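You operate a simulated robot arm through the tools that you are given. There is no shell and no other tool.

You run a simulated robot arm. Do the job below in one go: nothing can be reset, and whatever is moved stays where it is left.

TASK
Butt web piece four against piece three on the jig, turn both levers on, clamp both.
Fine: the vacuum stays on.
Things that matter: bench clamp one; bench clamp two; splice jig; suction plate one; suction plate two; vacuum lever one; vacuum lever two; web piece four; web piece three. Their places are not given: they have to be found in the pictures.

The check looks at the end state, three seconds after you hand in, the way a careful person would. Anything else that was tipped, shoved, dropped, spilled or broken makes it a failure.

THE ROBOT
A 6-joint arm with a three-finger gripper, fixed in place. Base frame: the origin is at the foot of the arm, x ahead of it, y to its left, z up. Lengths are in mm, angles in rad, forces in N, time in s.
Its first joint turns from -2.897 to 2.897 rad. Payload 4.89 kg.
The tool frame sits at the grasp point between the pads (the TCP): z along the fingers, y along the line on which they close. The tips reach 30 mm beyond it. The gripper opens to 164 mm. The gripper's body begins 125 mm behind the TCP.
Orientation is that of the tool frame in the base frame, as a unit quaternion [x, y, z, w]. With the fingers straight down and closing along the base's y, the tool's x points along the base's -x, its y along +y and its z along -z.

THE INTERFACE
- The arm moves only by the tool play_rows. Its argument "motion" is a list of rows, each an object (a shift or turn left out is 0, a gripper value left out holds the last) with "fingers": the opening, from 0 (shut) to 1 (fully open); "dp": the shift along the tool's x, y, z in mm, a list of three; "turn": the turn, a rotation vector about the tool's x, y, z in rad, a list of three. In form: [{"fingers": fingers, "dp": [x, y, z], "turn": [ax, ay, az]}, ...]. A call has 1 to 20 rows; each row shifts and turns the commanded pose from where the row before left it, along the tool's axes as they then stand. Rows are played at 5 a second. More than 50 mm and 0.15 rad between two rows, or a gripper value outside its range, and nothing of the call is played. Where a pose cannot be reached the arm comes as near as it can. A force on the tool above 90 N (or 10 N above the force at the start of the call, whichever is more), or a blocked arm, ends the call early, and 0.2 s more pass. Each finger travels about 108 mm/s and halts on what it meets, pressing with about 35 N; the grip force reading is that of the motor and also rises with nothing between the fingers. The clock runs only during rows and for 0.2 s after the last one: add rows that do not move to give the fingers time. It gives the time, the measured TCP pose, the force on the tool (base axes), the opening and the grip force at its end, in the units of the frame above (readings bear some noise), with the torque about the TCP (base axes, N m) and any sound that the robot's microphone picked up, and new pictures: "show" is both (left out), scene, wrist or none.
- Cameras (640 x 400 px; columns grow to the right, rows downward): "scene" is fixed at [400.7, -501, 1644.5]; the picture's right is [-0.92, 0.40, 0.00], its down [0.33, 0.75, -0.58] and it looks along [-0.23, -0.53, -0.82] (base axes); focal length 322 px, centre (320, 200). "wrist" rides on the gripper at [76, -2, -152] in the tool frame; the picture's right is [0.02, 1.00, 0.00], its down [-0.88, 0.02, -0.47] and it looks along [-0.47, 0.01, 0.88] (tool axes); focal length 247 px, centre (320, 200).
- move_column(by): slides the trunk up (or, below 0, down) by that many mm; the arm rides with it, the base frame stays. It gives what a move gives, with no picture.
- pixel_to_xyz(camera, pixels): there is no depth. For up to 12 entries [column, row, z] of the newest picture of that camera ("zoom" is the newest enlarged one), the place [x, y] in the base frame at which the ray of that pixel passes the height z, good to about 2 mm. No time passes.
- zoom(camera, box): a new picture of the part [left, top, right, bottom] of that camera's present view, enlarged. No time passes.
- job_done(): hands the job in; it is judged then, once.

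Open the gripper and draw the arm clear of the work before you hand the job in, unless the task says otherwise.

The tools are called after ">>>" as name(argument=value, ...) on one line, values as JSON. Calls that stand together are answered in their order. play_rows: Moves the arm, as the interface text tells. Its arguments: {"type":"object","properties":{"motion":{"type":"array","items":{"type":"object","properties":{"fingers":{"type":"number"},"dp":{"type":"array","items":{"type":"number"}},"turn":{"type":"array","items":{"type":"number"}}}}},"show":{"type":"string","enum":["both","scene","wrist","none"]}},"required":["motion"]} The other tools are called the same way: move_column (by) slides the trunk up or down; pixel_to_xyz (camera, pixels) gives the place at which the rays of pixels pass given heights; zoom (camera, box) takes an enlarged picture of a part of a camera's view; job_done () hands the job in.

At the start:

```text
t: 0.0
position: [120.8, -636.7, 1336.8]
tool_rot: [0.001, 1.0, 0.0, 0.0]
contact_force: [-1.0, -1.3, -0.6]
ft_torque: [0.01, 0.0, 0.02]
gripper_width: 163.8
gripper_force: 0.1
trunk travel left (down, up): [-175.0, 215.0]
```

scene: 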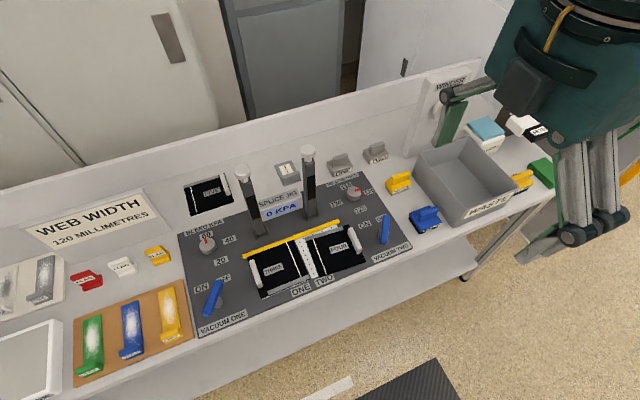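
wrist: 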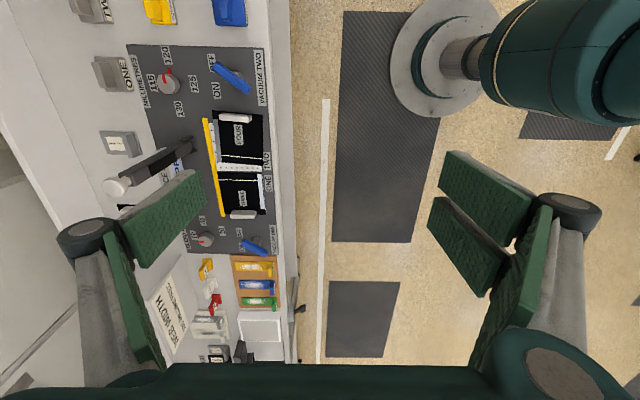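

The scene shows the jig panel around (300,260) with two web pieces (three, four), two levers at (213,297) and (385,230), and clamp-like posts at (250,200) and (309,185). I zoom into the details before moving.

>>> zoom(camera="scene", box=[170, 130, 430, 340])

>>> zoom(camera="scene", box=[230, 210, 390, 310])

>>> zoom(camera="wrist", box=[80, 20, 300, 260])

```text
1.90 times, centred on (300, 235) of scene
```

zoom: 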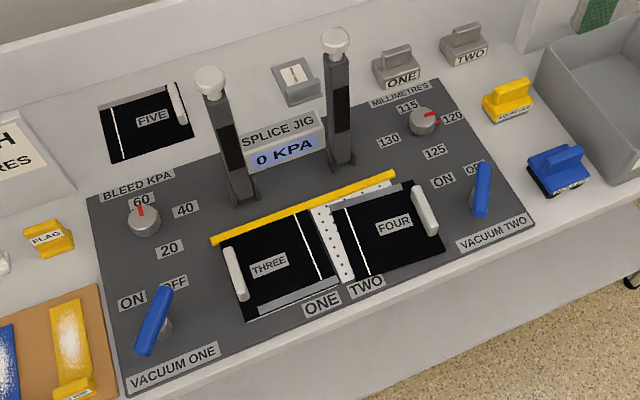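

```text
4.00 times, centred on (310, 260) of scene
```

zoom: 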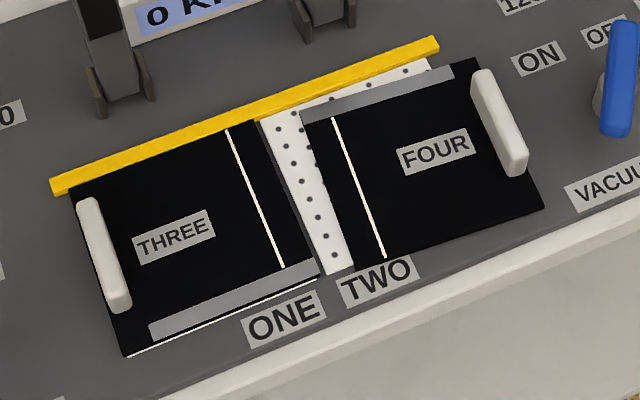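

```text
1.67 times, centred on (190, 140) of wrist
```

zoom: 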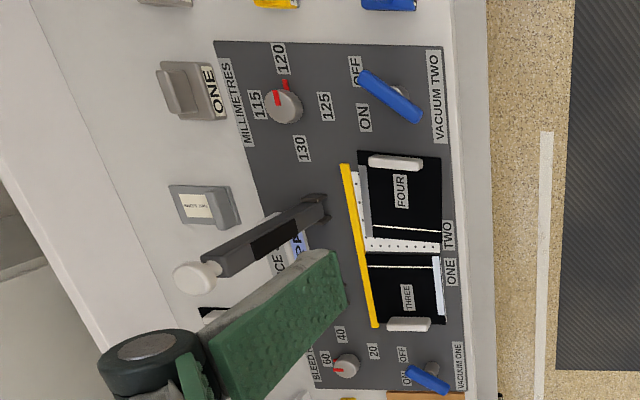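

I triangulate bar ends and jig features from both cameras to find the table height.

>>> pixel_to_xyz(camera="scene", pixels=[[339.5, 221, 700], [339.5, 221, 800], [339.5, 221, 900], [339.5, 221, 1000], [243.7, 256.7, 700], [243.7, 256.7, 800], [243.7, 256.7, 900], [243.7, 256.7, 1000]])

>>> pixel_to_xyz(camera="wrist", pixels=[[205, 119, 700], [205, 119, 800], [205, 119, 900], [205, 119, 1000], [223, 216, 700], [223, 216, 800], [223, 216, 900], [223, 216, 1000]])

```text
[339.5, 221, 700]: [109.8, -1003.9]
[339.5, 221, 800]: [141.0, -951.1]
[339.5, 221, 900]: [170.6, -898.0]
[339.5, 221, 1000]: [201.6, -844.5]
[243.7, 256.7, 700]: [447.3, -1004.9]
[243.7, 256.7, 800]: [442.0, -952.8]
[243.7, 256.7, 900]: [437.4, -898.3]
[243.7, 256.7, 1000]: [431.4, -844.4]
```

```text
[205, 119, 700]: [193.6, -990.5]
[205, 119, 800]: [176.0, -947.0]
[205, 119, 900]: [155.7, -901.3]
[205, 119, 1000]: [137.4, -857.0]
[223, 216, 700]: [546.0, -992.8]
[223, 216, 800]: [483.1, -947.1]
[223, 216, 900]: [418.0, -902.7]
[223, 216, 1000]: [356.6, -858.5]
```

The jig surface is at about z≈865. I now locate the main features at that height.

>>> pixel_to_xyz(camera="scene", pixels=[[339, 163, 880], [375, 152, 880], [258, 230, 870], [311, 216, 870], [213, 297, 890], [385, 230, 890], [250, 175, 1000], [308, 152, 1000], [262, 300, 865], [366, 262, 865], [207, 243, 870], [354, 192, 870]])

>>> zoom(camera="scene", box=[220, 130, 400, 245])

>>> zoom(camera="scene", box=[320, 100, 560, 250])

>>> zoom(camera="scene", box=[0, 170, 240, 400])

```text
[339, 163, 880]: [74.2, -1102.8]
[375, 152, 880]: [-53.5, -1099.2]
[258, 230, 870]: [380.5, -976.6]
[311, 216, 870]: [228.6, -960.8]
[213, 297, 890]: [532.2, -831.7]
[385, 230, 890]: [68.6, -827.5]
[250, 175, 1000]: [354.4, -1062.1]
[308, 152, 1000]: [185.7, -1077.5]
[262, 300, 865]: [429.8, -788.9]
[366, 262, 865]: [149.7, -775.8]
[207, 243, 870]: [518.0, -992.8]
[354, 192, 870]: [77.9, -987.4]
```

```text
3.48 times, centred on (310, 188) of scene
```

zoom: 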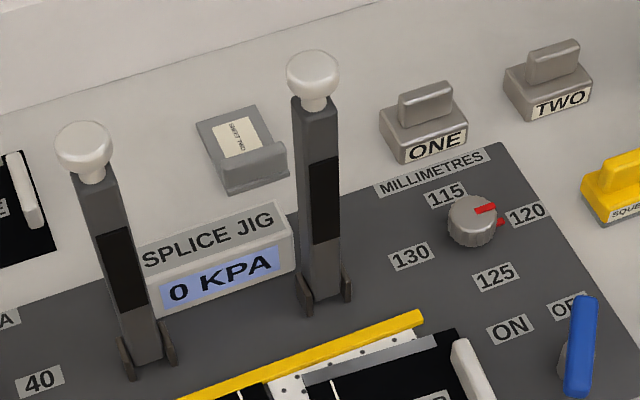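

```text
2.67 times, centred on (440, 175) of scene
```

zoom: 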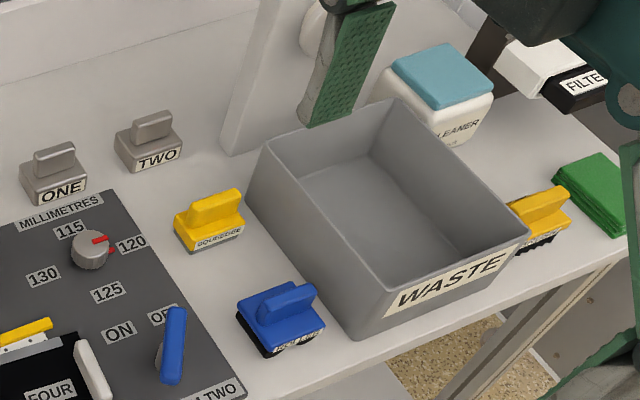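

```text
1.74 times, centred on (120, 285) of scene
```

zoom: 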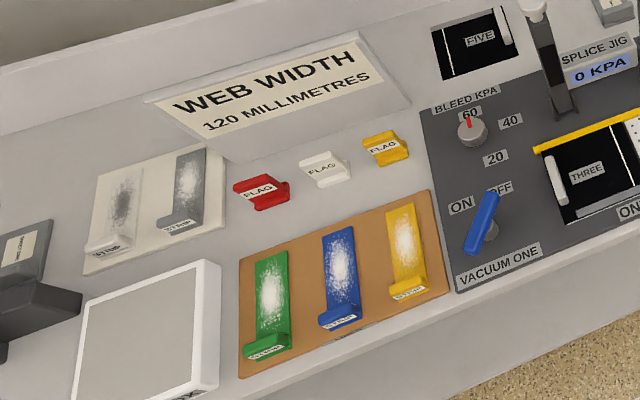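

I triangulate the clamp post two's knob (scene (308,152.6), wrist (115,186)) and base to learn its height.

>>> pixel_to_xyz(camera="scene", pixels=[[308, 152.6, 900], [308, 152.6, 1000], [308, 152.6, 1100], [242.1, 172.7, 900], [242.1, 172.7, 1000], [242.1, 172.7, 1100], [311, 216, 870], [257, 233, 870]])

>>> pixel_to_xyz(camera="wrist", pixels=[[115, 186, 900], [115, 186, 1000], [115, 186, 1100], [193, 143, 870], [193, 143, 900]])

```text
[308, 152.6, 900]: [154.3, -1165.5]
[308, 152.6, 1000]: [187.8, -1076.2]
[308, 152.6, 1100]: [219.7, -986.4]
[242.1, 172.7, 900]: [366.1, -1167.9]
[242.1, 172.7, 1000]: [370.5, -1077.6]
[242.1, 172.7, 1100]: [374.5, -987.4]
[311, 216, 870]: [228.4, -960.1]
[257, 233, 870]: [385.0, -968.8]
```

```text
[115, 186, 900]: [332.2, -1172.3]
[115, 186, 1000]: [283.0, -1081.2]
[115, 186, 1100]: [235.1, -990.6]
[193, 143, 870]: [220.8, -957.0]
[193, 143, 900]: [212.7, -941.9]
```

The clamp arms stand upright (hinge near (226,-960,870), knob at z≈1119). I zoom in on the levers and pieces for detail.

>>> zoom(camera="scene", box=[180, 260, 260, 340])

>>> zoom(camera="scene", box=[350, 195, 430, 275])

>>> zoom(camera="scene", box=[280, 220, 350, 285])

```text
5.00 times, centred on (220, 300) of scene
```

zoom: 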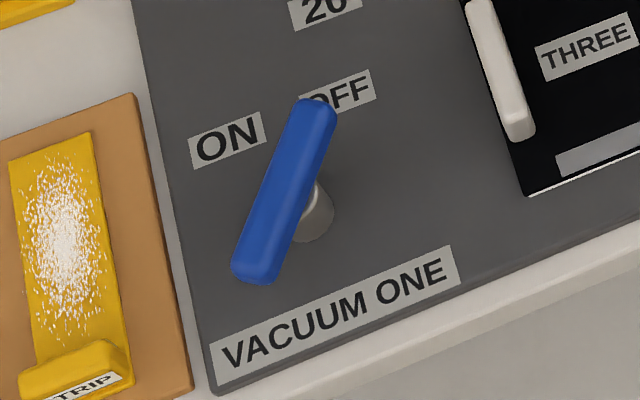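

```text
5.00 times, centred on (390, 235) of scene
```

zoom: 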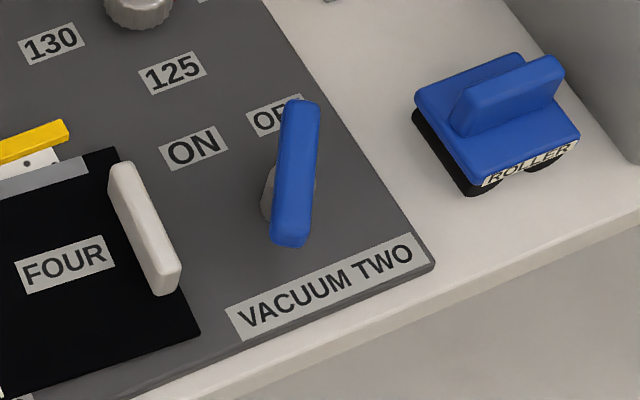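

```text
6.15 times, centred on (315, 252) of scene
```

zoom: 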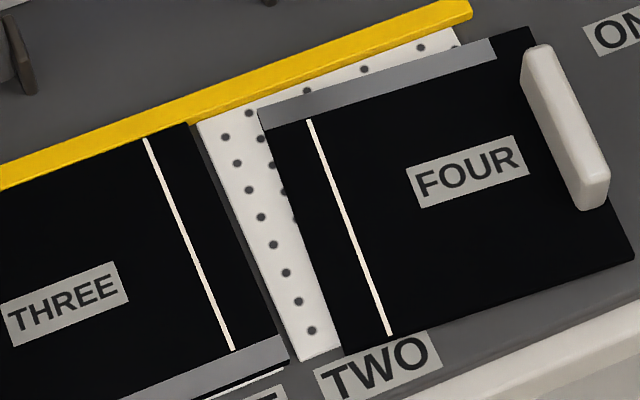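

I turn the tool 90° so the fingers close along base x and the wrist camera looks towards the bench; no obstacle is near at this height.

>>> play_rows(motion=[{"turn": [0, 0, 0.1428]}, {"turn": [0, 0, 0.1428]}, {"turn": [0, 0, 0.1428]}, {"turn": [0, 0, 0.1428]}, {"turn": [0, 0, 0.1428]}, {"turn": [0, 0, 0.1428]}, {"turn": [0, 0, 0.1428]}, {"turn": [0, 0, 0.1428]}, {"turn": [0, 0, 0.1428]}, {"turn": [0, 0, 0.1428]}, {"turn": [0, 0, 0.1428]}, {"dp": [0, 40, 0]}, {"dp": [0, 40, 0]}, {"dp": [0, 40, 0]}, {"dp": [0, 40, 0]}, {}])

```text
t: 3.4
position: [284.7, -635.2, 1339.1]
tool_rot: [0.707, 0.708, 0.0, 0.0]
contact_force: [-0.6, -0.2, -0.8]
ft_torque: [0.01, 0.02, 0.01]
gripper_width: 163.9
gripper_force: 0.0
trunk travel left (down, up): [-175.0, 215.0]
```

scene: 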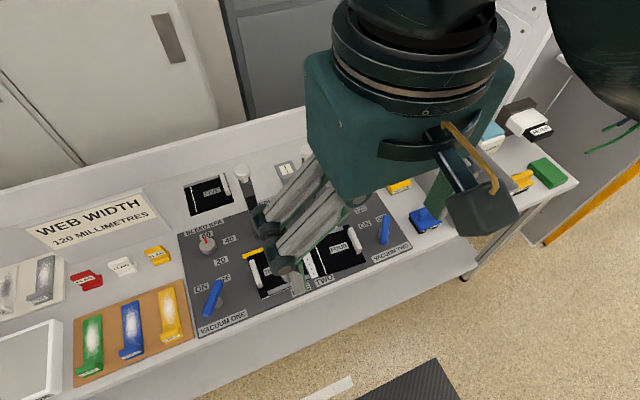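
wrist: 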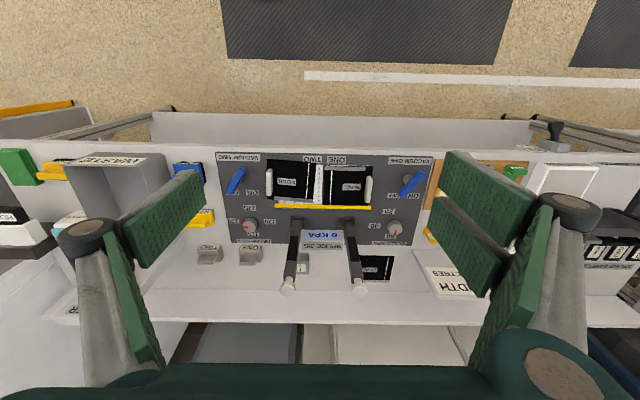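

The wrist camera now sees the whole jig (about (215–435, 150–245)). I zoom on it in parts.

>>> zoom(camera="wrist", box=[260, 150, 380, 225])

>>> zoom(camera="wrist", box=[210, 145, 270, 205])

>>> zoom(camera="wrist", box=[380, 145, 440, 205])

>>> zoom(camera="wrist", box=[180, 200, 420, 310])

```text
5.33 times, centred on (320, 188) of wrist
```

zoom: 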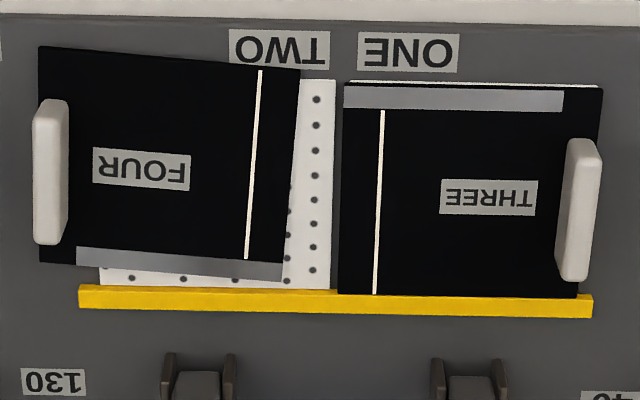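

```text
6.67 times, centred on (240, 175) of wrist
```

zoom: 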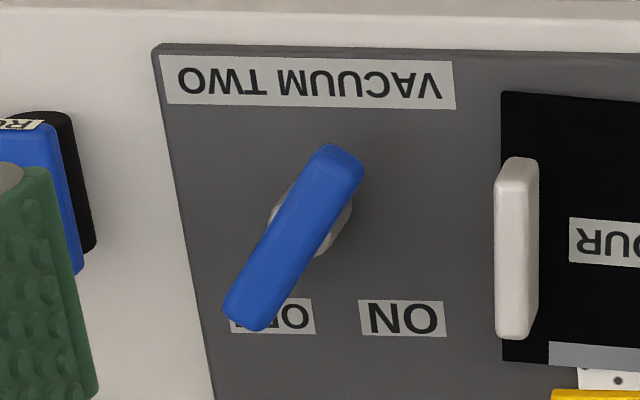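

```text
6.67 times, centred on (410, 175) of wrist
```

zoom: 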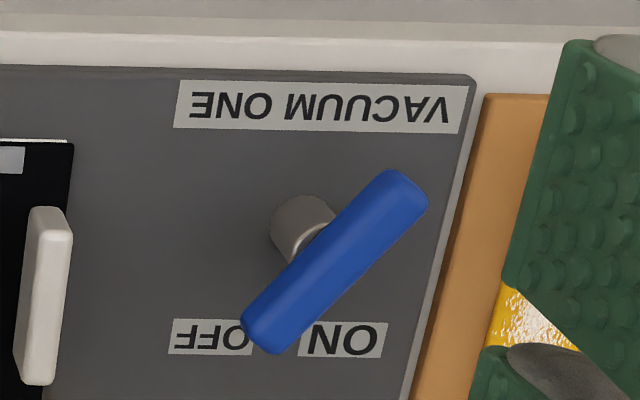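

```text
2.67 times, centred on (300, 255) of wrist
```

zoom: 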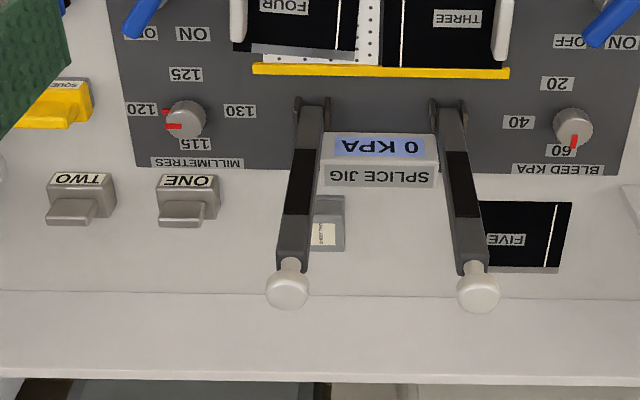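

I triangulate the butt corners of pieces three and four from the wrist and scene views.

>>> pixel_to_xyz(camera="wrist", pixels=[[324.7, 165.9, 870], [323.4, 205.6, 870], [368.4, 206.4, 870], [372.9, 167, 870], [267.1, 159.3, 870], [316.25, 163.6, 870], [313.1, 203.4, 870], [267.5, 199.6, 870], [324.7, 165.9, 900], [323.4, 205.6, 900]])

>>> pixel_to_xyz(camera="scene", pixels=[[310.2, 278.4, 870], [293.6, 239.5, 870], [248, 257.5, 870], [261.25, 298.75, 870], [365.75, 261.75, 870], [319.1, 276.9, 870], [304.95, 237.4, 870], [348.75, 225, 870], [310.2, 278.4, 900], [293.6, 239.5, 900]])

```text
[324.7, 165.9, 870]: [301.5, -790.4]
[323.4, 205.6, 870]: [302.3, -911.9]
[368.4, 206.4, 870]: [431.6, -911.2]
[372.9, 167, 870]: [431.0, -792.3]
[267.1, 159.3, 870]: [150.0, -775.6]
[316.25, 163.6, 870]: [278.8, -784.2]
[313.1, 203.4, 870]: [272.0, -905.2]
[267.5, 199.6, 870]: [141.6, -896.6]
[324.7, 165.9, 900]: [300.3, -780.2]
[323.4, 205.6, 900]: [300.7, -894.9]
```

```text
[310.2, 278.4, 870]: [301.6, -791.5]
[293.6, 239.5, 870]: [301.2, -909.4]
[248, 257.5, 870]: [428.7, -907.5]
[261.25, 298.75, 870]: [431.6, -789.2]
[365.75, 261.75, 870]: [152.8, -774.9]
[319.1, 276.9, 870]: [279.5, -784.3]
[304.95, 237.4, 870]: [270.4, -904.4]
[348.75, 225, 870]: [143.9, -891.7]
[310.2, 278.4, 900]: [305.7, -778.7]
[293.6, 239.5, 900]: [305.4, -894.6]
```

Web top z≈870 is consistent: piece three spans x 302–431, y −911 to −791; piece four is tilted about 3.8° and off by about (26,−12) mm. I zoom on the handle of piece four and levers to measure heights.

>>> zoom(camera="wrist", box=[255, 160, 295, 205])

>>> zoom(camera="wrist", box=[350, 160, 390, 205])

```text
8.89 times, centred on (275, 182) of wrist
```

zoom: 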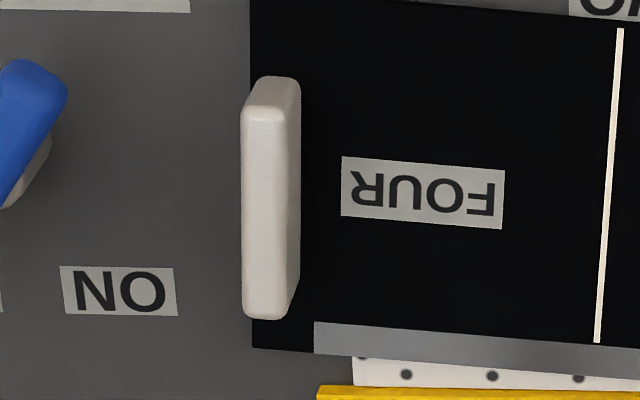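

```text
8.89 times, centred on (370, 182) of wrist
```

zoom: 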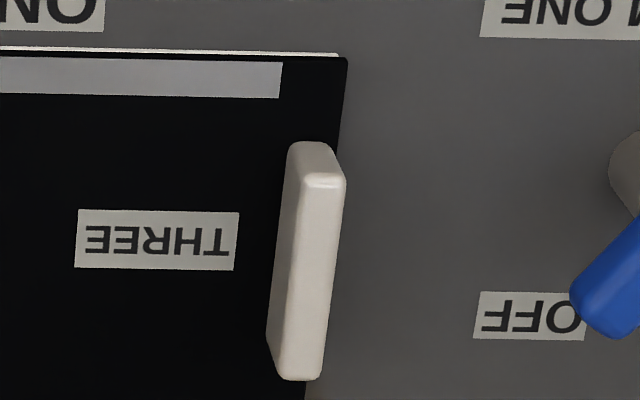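

I compute the handle's height by comparing rays at its base and top edges.

>>> pixel_to_xyz(camera="wrist", pixels=[[272.5, 168.5, 870], [268.5, 168.3, 870], [270.8, 171.65, 870], [270.8, 171.65, 890], [270.8, 171.65, 900], [270.8, 171.65, 910], [266.2, 171.4, 890], [266.2, 171.4, 900], [271.3, 195.3, 890], [271.3, 195.3, 900], [266.6, 195.3, 900], [272.7, 190, 870]])

>>> zoom(camera="scene", box=[230, 250, 270, 290])

```text
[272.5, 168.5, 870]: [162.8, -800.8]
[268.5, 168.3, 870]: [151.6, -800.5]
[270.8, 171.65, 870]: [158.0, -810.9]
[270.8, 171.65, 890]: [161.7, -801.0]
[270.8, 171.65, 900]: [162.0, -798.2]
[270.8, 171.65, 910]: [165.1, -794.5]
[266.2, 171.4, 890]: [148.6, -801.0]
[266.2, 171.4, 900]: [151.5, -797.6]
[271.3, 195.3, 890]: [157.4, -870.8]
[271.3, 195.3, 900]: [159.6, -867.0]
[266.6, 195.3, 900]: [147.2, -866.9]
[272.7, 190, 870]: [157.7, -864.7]
```

```text
10.00 times, centred on (250, 270) of scene
```

zoom: 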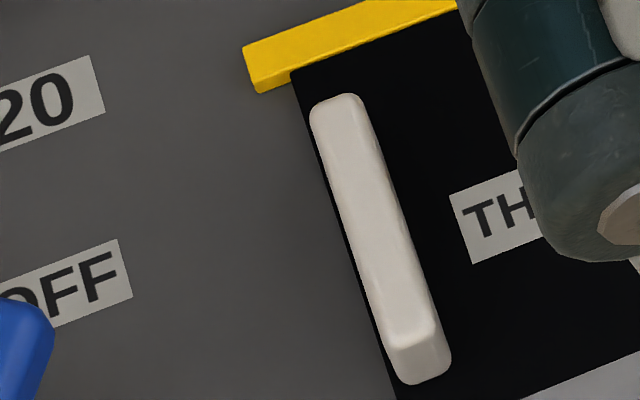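

I triangulate both levers' ends and stems from the two views.

>>> pixel_to_xyz(camera="wrist", pixels=[[229.2, 192.7, 880], [229.2, 192.7, 920], [243, 169, 880], [243, 169, 920], [238.5, 178, 865], [422, 174.2, 880], [422, 174.2, 920], [401.75, 195.2, 880], [401.75, 195.2, 920], [407, 178, 865]])

>>> pixel_to_xyz(camera="scene", pixels=[[386, 217, 880], [386, 217, 920], [384, 243, 880], [384, 243, 920], [383, 235, 865], [207, 314, 880], [207, 314, 920], [219, 283, 880], [219, 283, 920], [218, 305, 865]])

```text
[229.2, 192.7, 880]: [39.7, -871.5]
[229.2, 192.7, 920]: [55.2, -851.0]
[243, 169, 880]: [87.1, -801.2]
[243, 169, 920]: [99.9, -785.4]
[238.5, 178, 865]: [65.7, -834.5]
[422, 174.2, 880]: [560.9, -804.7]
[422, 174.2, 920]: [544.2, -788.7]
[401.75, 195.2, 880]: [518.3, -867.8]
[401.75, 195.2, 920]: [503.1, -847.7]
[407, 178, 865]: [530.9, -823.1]
```

```text
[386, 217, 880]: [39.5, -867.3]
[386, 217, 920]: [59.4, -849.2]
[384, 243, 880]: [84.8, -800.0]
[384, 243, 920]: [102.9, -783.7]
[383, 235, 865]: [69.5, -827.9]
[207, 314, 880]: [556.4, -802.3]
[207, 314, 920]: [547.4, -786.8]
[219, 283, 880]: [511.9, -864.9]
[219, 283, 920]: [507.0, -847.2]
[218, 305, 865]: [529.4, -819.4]
```

Levers are centred at about (530,−824) and (72,−825), bar z≈904, both pointing to OFF at −124°; ON should be about 68° counter‑clockwise. I move towards lever one, staying high, and narrow the fingers.

>>> play_rows(motion=[{"dp": [-16, 24, 24], "fingers": 0.4}, {"dp": [-16, 24, 24]}, {"dp": [-16, 24, 24]}, {"dp": [-16, 24, 24]}, {"dp": [-16, 24, 24]}, {"dp": [-16, 24, 24]}, {"dp": [-16, 24, 24]}, {"dp": [-16, 24, 24]}, {"dp": [-16, 24, 24]}, {"dp": [-16, 24, 24]}, {}])

```text
t: 5.8
position: [523.2, -797.8, 1095.6]
tool_rot: [0.707, 0.708, 0.001, 0.0]
contact_force: [0.2, -0.7, -1.4]
ft_torque: [0.1, 0.06, 0.01]
gripper_width: 65.7
gripper_force: 0.1
trunk travel left (down, up): [-175.0, 215.0]
```

scene: 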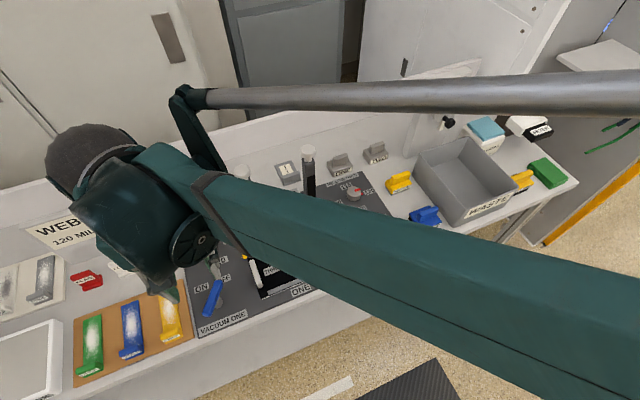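
wrist: 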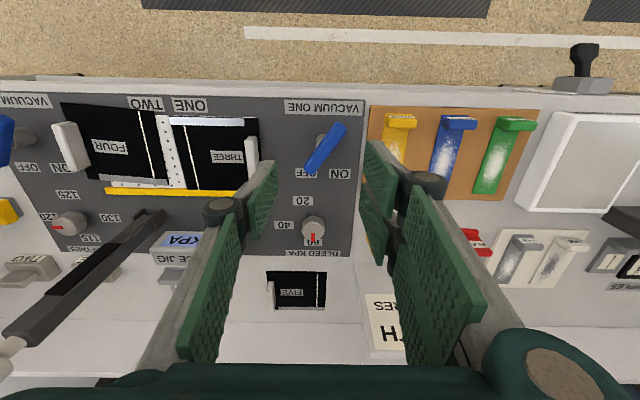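

The arm reached (523,−798,1096). I zoom on lever one to refine its centre and direction.

>>> zoom(camera="wrist", box=[280, 95, 370, 200])

>>> zoom(camera="wrist", box=[100, 170, 340, 320])

```text
3.81 times, centred on (325, 148) of wrist
```

zoom: 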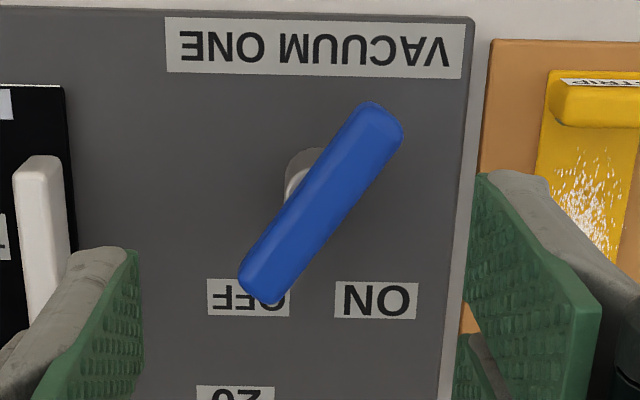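

```text
2.67 times, centred on (220, 245) of wrist
```

zoom: 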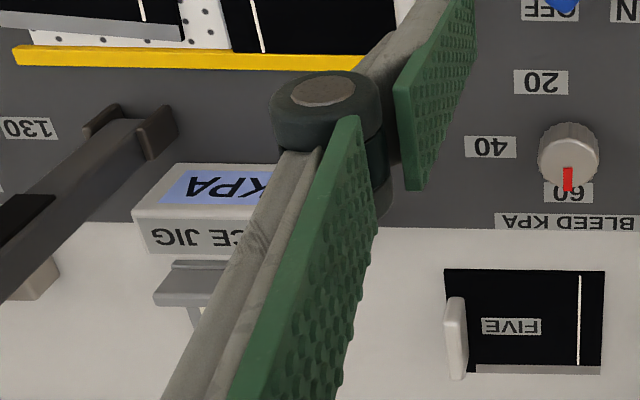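

I compute lever one's centre, ends and label positions.

>>> pixel_to_xyz(camera="wrist", pixels=[[324.5, 150.1, 905], [324.5, 150.1, 912], [341.5, 126.5, 905], [341.5, 126.5, 912], [308.7, 171.1, 905], [308.7, 171.1, 912], [339.7, 174.2, 866], [306.1, 173.7, 866], [320, 143, 866], [320.5, 146, 880]])

```text
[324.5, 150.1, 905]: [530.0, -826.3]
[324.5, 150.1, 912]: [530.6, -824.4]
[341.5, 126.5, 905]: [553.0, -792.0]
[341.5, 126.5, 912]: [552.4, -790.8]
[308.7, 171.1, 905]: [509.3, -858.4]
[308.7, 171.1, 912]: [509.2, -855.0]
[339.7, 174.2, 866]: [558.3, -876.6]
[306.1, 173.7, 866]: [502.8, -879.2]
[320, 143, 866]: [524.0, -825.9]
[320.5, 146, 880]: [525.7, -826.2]
```

Pivot is at about (530,−825). I move above it to z≈1000 and yaw so the fingers straddle the bar.

>>> play_rows(motion=[{"dp": [-14, 3.4, 45]}, {"dp": [-13, 3.4, 45]}, {"turn": [0, 0, 0.1483]}, {"turn": [0, 0, 0.1483]}, {"turn": [0, 0, 0.1483]}, {"turn": [0, 0, 0.1483]}, {}])

```text
t: 7.4
position: [528.7, -824.8, 1006.8]
tool_rot: [0.883, 0.47, 0.0, 0.0]
contact_force: [-0.2, -0.2, 0.6]
ft_torque: [-0.01, -0.02, -0.02]
gripper_width: 65.4
gripper_force: 0.1
trunk travel left (down, up): [-175.0, 215.0]
```

scene: 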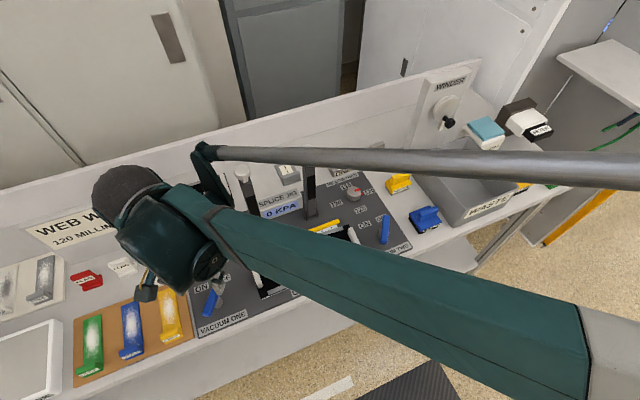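
wrist: 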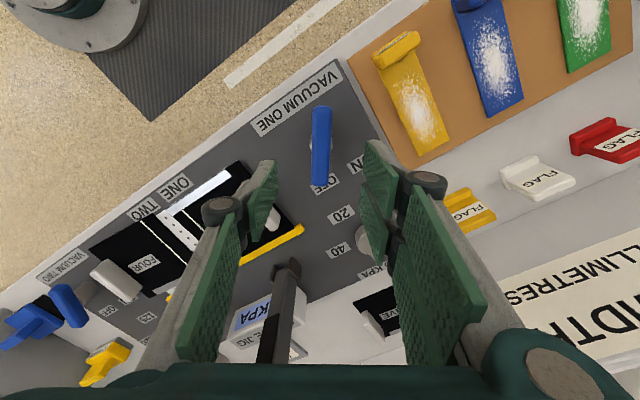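

The lever bar appears vertical at column 320, centred between the fingers. I descend to TCP z≈922 with the fingers open.

>>> play_rows(motion=[{"dp": [0, 0, 30]}, {"dp": [0, 0, 30]}, {"dp": [0, 0, 24]}, {}])

```text
t: 8.4
position: [530.0, -825.6, 921.9]
tool_rot: [0.882, 0.471, 0.0, 0.0]
contact_force: [-0.7, 0.0, -0.1]
ft_torque: [0.05, -0.01, 0.0]
gripper_width: 65.5
gripper_force: 0.1
trunk travel left (down, up): [-175.0, 215.0]
```

scene: 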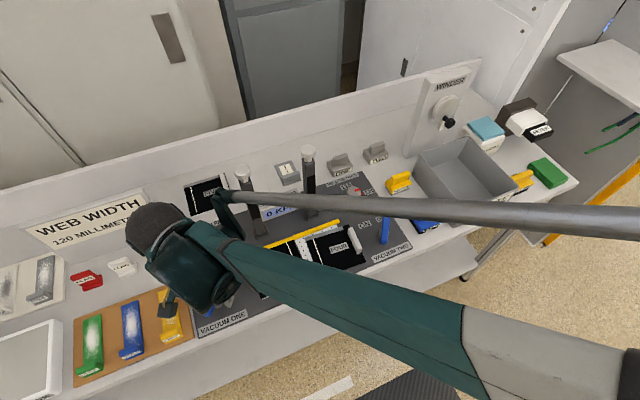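
wrist: 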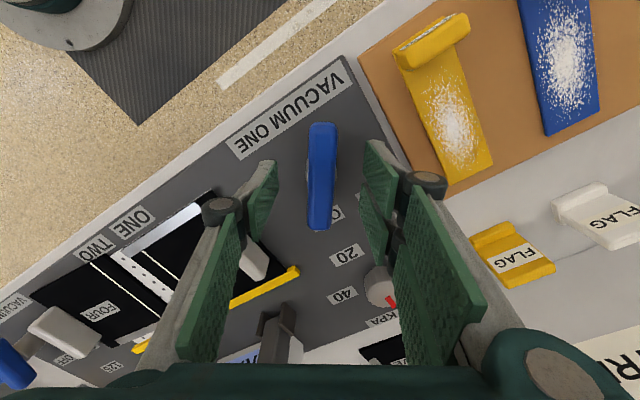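

Fingers straddle the bar with no contact. Before closing, I check how close the arm's rod bracket (scene (228,200)) comes to clamp post one.

>>> pixel_to_xyz(camera="scene", pixels=[[228, 200, 1050], [228, 200, 1150], [228, 200, 1250], [320, 202, 1050], [320, 202, 1150], [320, 202, 1250], [242.1, 172.7, 1119]])

>>> zoom(camera="scene", box=[100, 140, 360, 340])

```text
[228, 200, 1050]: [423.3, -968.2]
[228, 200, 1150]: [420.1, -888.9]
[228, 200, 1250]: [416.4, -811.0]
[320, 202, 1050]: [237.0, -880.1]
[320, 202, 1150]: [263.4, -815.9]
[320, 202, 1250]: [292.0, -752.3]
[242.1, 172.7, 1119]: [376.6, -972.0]
```

```text
2.00 times, centred on (230, 240) of scene
```

zoom: 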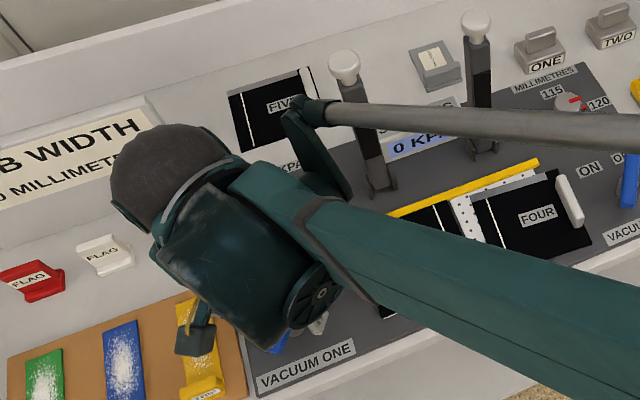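

The rod is well above the posts. I close the fingers on the bar of lever one.

>>> play_rows(motion=[{"fingers": 0.05}, {}, {}], show="wrist")

```text
t: 9.2
position: [530.7, -824.9, 922.8]
tool_rot: [0.882, 0.471, -0.001, 0.0]
contact_force: [14.8, -14.5, 3.3]
ft_torque: [-0.62, -0.36, -0.05]
gripper_width: 20.0
gripper_force: 45.5
trunk travel left (down, up): [-175.0, 215.0]
```

wrist: 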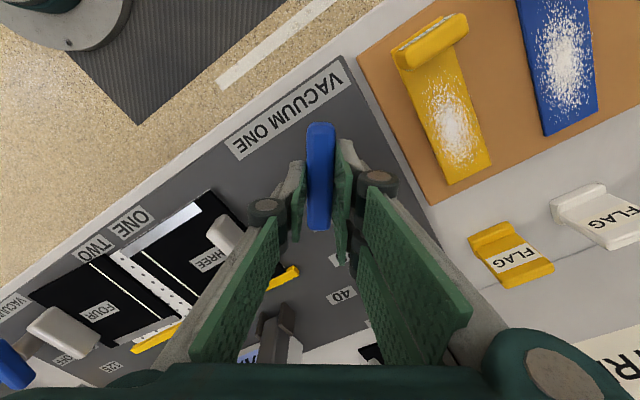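

The bar is gripped (20 mm wide) with a slight side load, so I shift 1 mm along tool y and turn the lever counter‑clockwise (tool z negative) by about 1.19 rad.

>>> play_rows(motion=[{"dp": [0, 1, 0]}, {"turn": [0, 0, -0.1]}, {"turn": [0, 0, -0.1]}, {"turn": [0, 0, -0.1]}, {"turn": [0, 0, -0.1]}, {"turn": [0, 0, -0.1]}, {"turn": [0, 0, -0.1]}, {"turn": [0, 0, -0.1]}, {"turn": [0, 0, -0.1]}, {"turn": [0, 0, -0.1]}, {"turn": [0, 0, -0.1]}, {"turn": [0, 0, -0.1]}, {"turn": [0, 0, -0.08]}, {}], show="wrist")

```text
t: 12.2
position: [530.5, -825.0, 922.0]
tool_rot: [0.472, 0.882, 0.001, -0.001]
contact_force: [16.0, -12.2, -7.8]
ft_torque: [-0.7, -0.7, 0.06]
gripper_width: 19.8
gripper_force: 45.2
trunk travel left (down, up): [-175.0, 215.0]
```

wrist: 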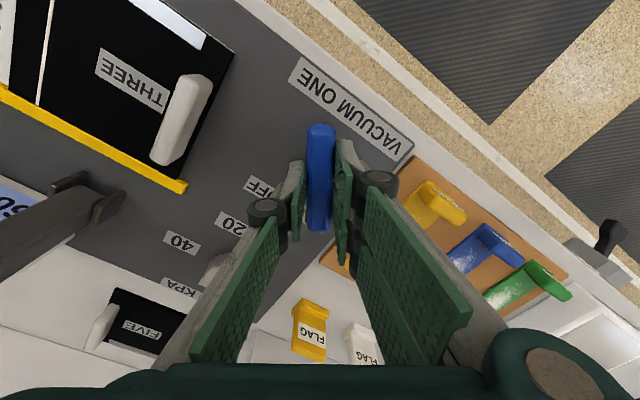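

The lever turned with the gripper; I check the lever position and KPA display.

>>> zoom(camera="wrist", box=[200, 60, 440, 210])

>>> zoom(camera="scene", box=[160, 160, 320, 330])

```text
2.67 times, centred on (320, 135) of wrist
```

zoom: 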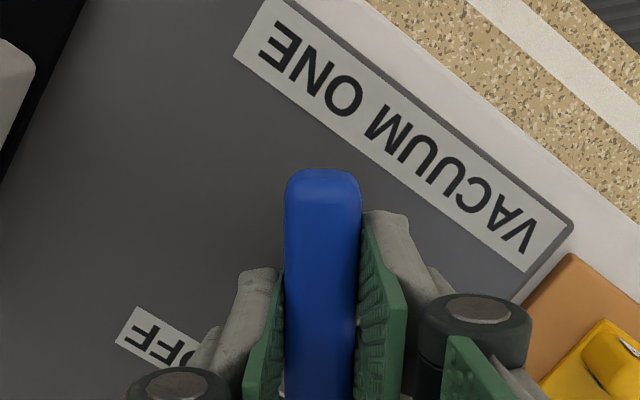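

```text
2.35 times, centred on (240, 245) of scene
```

zoom: 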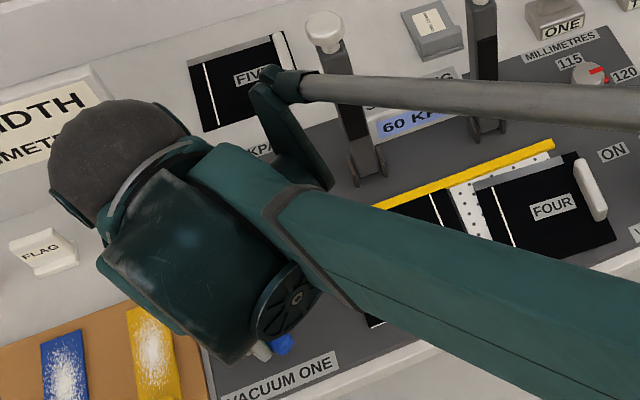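

The display reads 60 KPA, so vacuum one is on. I nudge slightly further to feel for the stop, then open and lift.

>>> play_rows(motion=[{"turn": [0, 0, -0.04]}, {}], show="none")

```text
t: 12.8
position: [528.8, -824.1, 921.7]
tool_rot: [0.454, 0.891, 0.0, -0.002]
contact_force: [14.4, -5.3, -9.0]
ft_torque: [0.13, -0.25, -0.96]
gripper_width: 19.9
gripper_force: 45.0
trunk travel left (down, up): [-175.0, 215.0]
```

Torque about z rose to −0.96, so the stop is reached. I open and lift away.

>>> play_rows(motion=[{"fingers": 0.4}, {}, {}, {"dp": [0, 0, -40]}, {"dp": [0, 0, -40]}, {"dp": [0, 0, -40]}, {}])

```text
t: 14.4
position: [530.3, -825.3, 1043.0]
tool_rot: [0.454, 0.891, 0.001, 0.0]
contact_force: [0.2, 1.0, 0.0]
ft_torque: [-0.07, -0.03, -0.01]
gripper_width: 65.5
gripper_force: 0.0
trunk travel left (down, up): [-175.0, 215.0]
```

scene: 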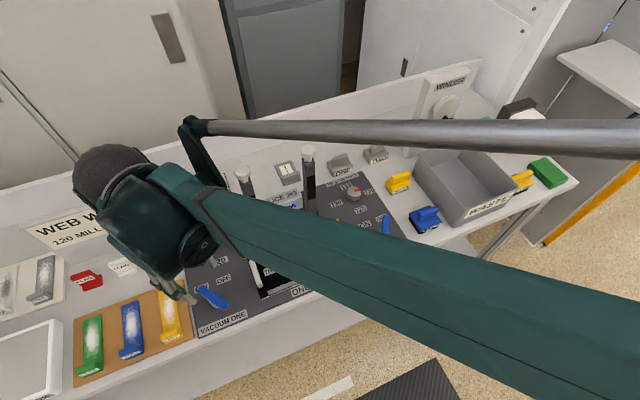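
wrist: 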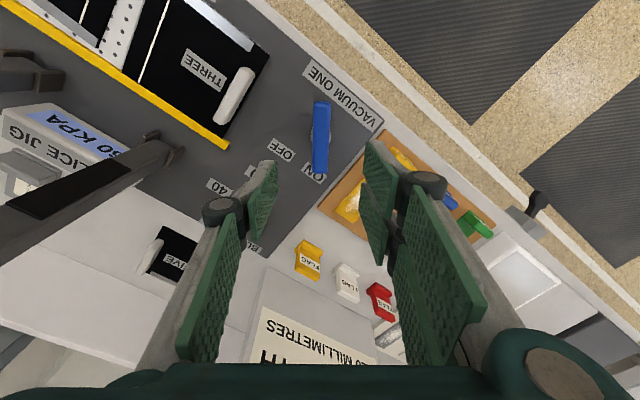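

Lever one now points to ON. I turn back to align with piece four's handle (yaw +0.066 from nominal) and travel to near it, keeping towards the robot side and high.

>>> play_rows(motion=[{"turn": [0, 0, 0.1386]}, {"turn": [0, 0, 0.1386]}, {"turn": [0, 0, 0.1386]}, {"turn": [0, 0, 0.1386]}, {"turn": [0, 0, 0.1386]}, {"dp": [12.5, -38.5, -7.4]}, {"dp": [12.5, -38.5, -7.4]}, {"dp": [12.5, -38.5, -7.4]}, {"dp": [12.5, -38.5, -7.4]}, {"dp": [12.5, -38.5, -7.4]}, {"dp": [-8.5, -36.9, 12]}, {"dp": [-8.5, -36.9, 12]}, {"dp": [-8.5, -36.9, 12]}, {"dp": [-8.5, -36.9, 12]}, {"dp": [-8.5, -36.9, 12]}, {}])

```text
t: 17.8
position: [153.7, -780.9, 1020.1]
tool_rot: [0.73, 0.684, 0.0, 0.0]
contact_force: [-0.4, 0.0, -0.7]
ft_torque: [-0.01, -0.03, 0.0]
gripper_width: 65.5
gripper_force: 0.0
trunk travel left (down, up): [-175.0, 215.0]
```

scene: 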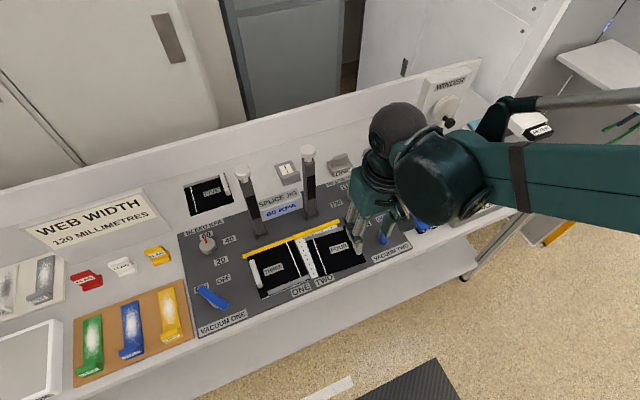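
wrist: 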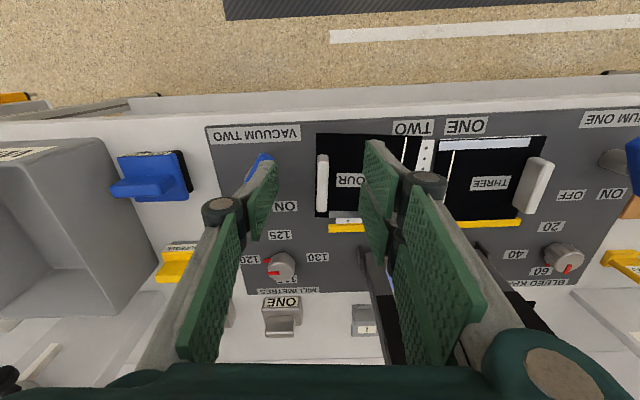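

The handle of four is at column ≈322 between the fingers. I zoom for precise position and tilt.

>>> zoom(camera="wrist", box=[290, 115, 410, 235])

>>> zoom(camera="wrist", box=[300, 140, 350, 225])

```text
3.33 times, centred on (350, 175) of wrist
```

zoom: 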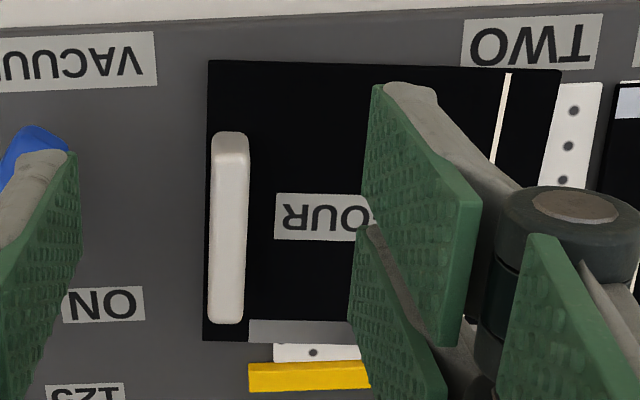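

```text
4.71 times, centred on (325, 182) of wrist
```

zoom: 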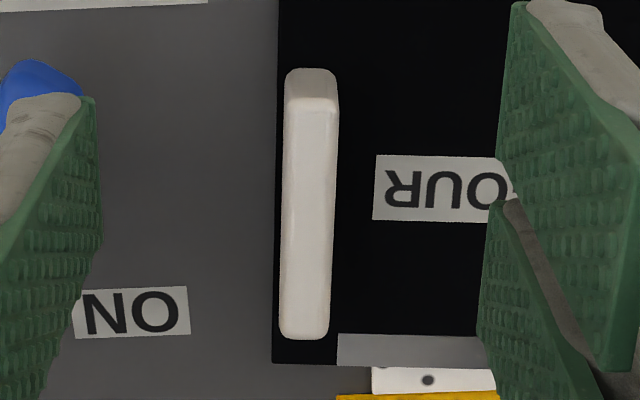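

I compute the handle's top-face corners at z≈892.

>>> pixel_to_xyz(camera="wrist", pixels=[[318, 162.4, 892], [328.6, 162.4, 892], [316.3, 211.3, 892], [326.7, 211.3, 892], [318.2, 154.4, 870], [328.2, 154.4, 870]])

>>> pixel_to_xyz(camera="zoom", pixels=[[287, 108, 892], [337, 108, 892], [280, 338, 892], [328, 338, 892], [287, 70, 870], [335, 70, 870], [277, 364, 870]])

```text
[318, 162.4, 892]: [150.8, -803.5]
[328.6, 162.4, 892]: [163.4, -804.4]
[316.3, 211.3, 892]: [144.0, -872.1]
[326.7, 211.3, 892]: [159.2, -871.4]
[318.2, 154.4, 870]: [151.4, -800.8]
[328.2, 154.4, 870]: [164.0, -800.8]
```

```text
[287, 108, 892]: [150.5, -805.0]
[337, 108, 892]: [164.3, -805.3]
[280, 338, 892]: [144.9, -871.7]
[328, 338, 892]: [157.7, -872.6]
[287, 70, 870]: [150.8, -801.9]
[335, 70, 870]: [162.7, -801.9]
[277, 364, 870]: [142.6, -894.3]
```

Handle centre ≈ (154.3,−838), top z≈894. I move over it and descend to TCP z≈906 with a 45 mm opening.

>>> play_rows(motion=[{"dp": [-29, 2.2, 0], "fingers": 0.28}, {"dp": [-28, 2.2, 0]}, {"dp": [0, 0, 40]}, {"dp": [0, 0, 40]}, {"dp": [0, 0, 20]}, {"dp": [0, 0, 14]}, {}])

```text
t: 19.4
position: [155.9, -836.4, 904.2]
tool_rot: [0.73, 0.683, 0.0, 0.0]
contact_force: [-0.1, 0.2, -0.1]
ft_torque: [0.01, -0.03, 0.0]
gripper_width: 45.9
gripper_force: 0.0
trunk travel left (down, up): [-175.0, 215.0]
```

scene: 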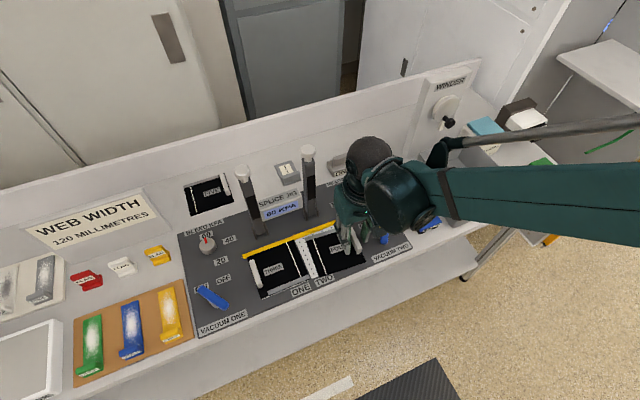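
wrist: 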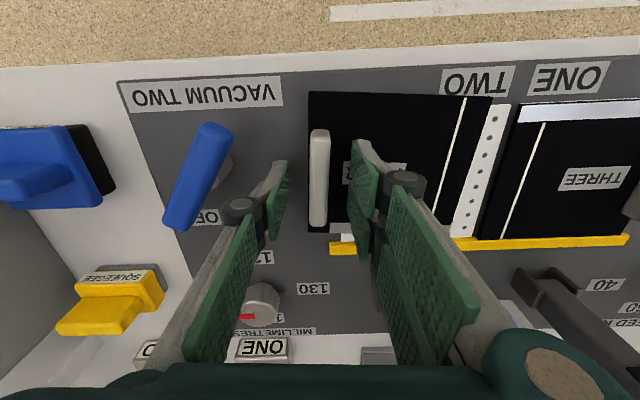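

Fingers straddle the handle (column ≈318). I close on it.

>>> play_rows(motion=[{"fingers": 0.03}, {}, {}])

```text
t: 20.2
position: [154.9, -836.4, 904.8]
tool_rot: [0.73, 0.684, -0.001, 0.0]
contact_force: [0.1, 0.8, 0.3]
ft_torque: [-0.01, 0.04, 0.01]
gripper_width: 13.3
gripper_force: 35.6
trunk travel left (down, up): [-175.0, 215.0]
```

scene: 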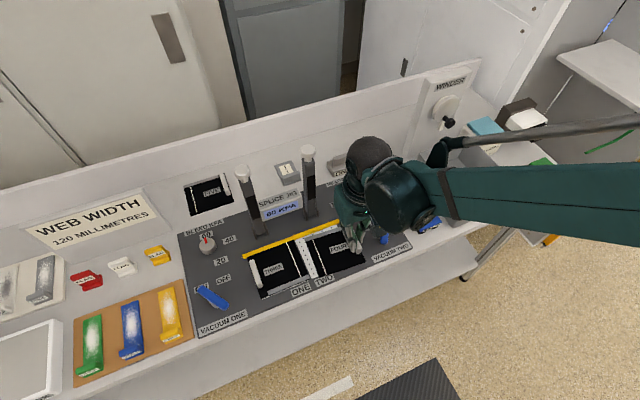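
wrist: 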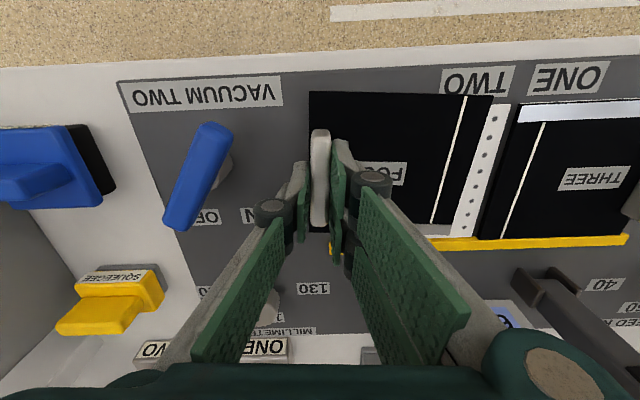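

The handle is held (13.3 mm). I rotate piece four by −0.066 (tool z) to square it with the fence, then look.

>>> play_rows(motion=[{"turn": [0, 0, -0.022]}, {"turn": [0, 0, -0.022]}, {"turn": [0, 0, -0.022]}, {}], show="wrist")

>>> zoom(camera="wrist", box=[300, 80, 480, 250])

>>> zoom(camera="scene", box=[240, 210, 370, 305])

```text
t: 21.2
position: [155.2, -836.7, 906.7]
tool_rot: [0.706, 0.708, 0.0, 0.0]
contact_force: [0.2, 0.4, -0.2]
ft_torque: [-0.01, 0.03, 0.03]
gripper_width: 13.3
gripper_force: 34.9
trunk travel left (down, up): [-175.0, 215.0]
```

wrist: 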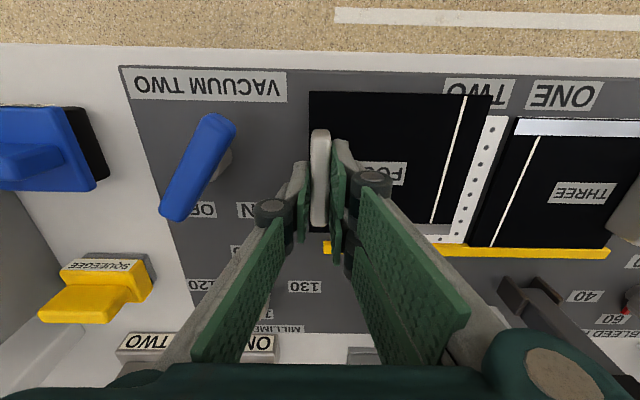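

```text
2.35 times, centred on (390, 165) of wrist
```

zoom: 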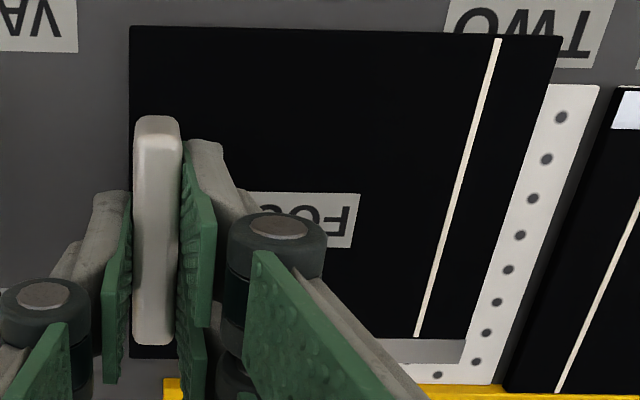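

```text
4.21 times, centred on (305, 258) of scene
```

zoom: 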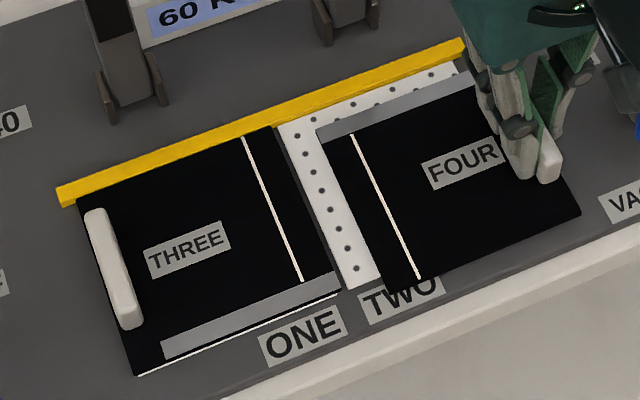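

I compute corners of both pieces from the scene zoom at z=870.

>>> pixel_to_xyz(camera="zoom", pixels=[[316, 131, 869], [387, 293, 869], [580, 213, 869], [272, 127, 869], [341, 296, 869], [136, 376, 869], [78, 204, 869], [245, 138, 869], [301, 281, 869], [352, 136, 869], [419, 279, 869]])

>>> zoom(camera="scene", box=[290, 225, 345, 290])

```text
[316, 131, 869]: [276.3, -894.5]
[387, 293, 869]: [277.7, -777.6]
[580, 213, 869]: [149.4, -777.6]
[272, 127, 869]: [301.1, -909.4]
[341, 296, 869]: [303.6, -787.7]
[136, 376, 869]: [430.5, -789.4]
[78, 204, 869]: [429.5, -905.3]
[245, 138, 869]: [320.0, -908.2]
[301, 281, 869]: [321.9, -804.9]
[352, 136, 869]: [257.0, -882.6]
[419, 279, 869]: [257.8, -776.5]
```

```text
6.15 times, centred on (318, 258) of scene
```

zoom: 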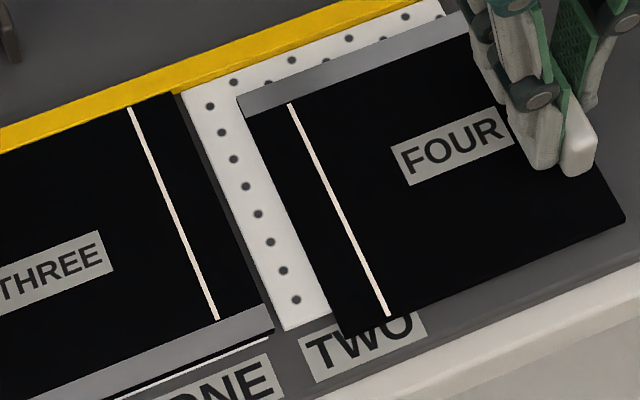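

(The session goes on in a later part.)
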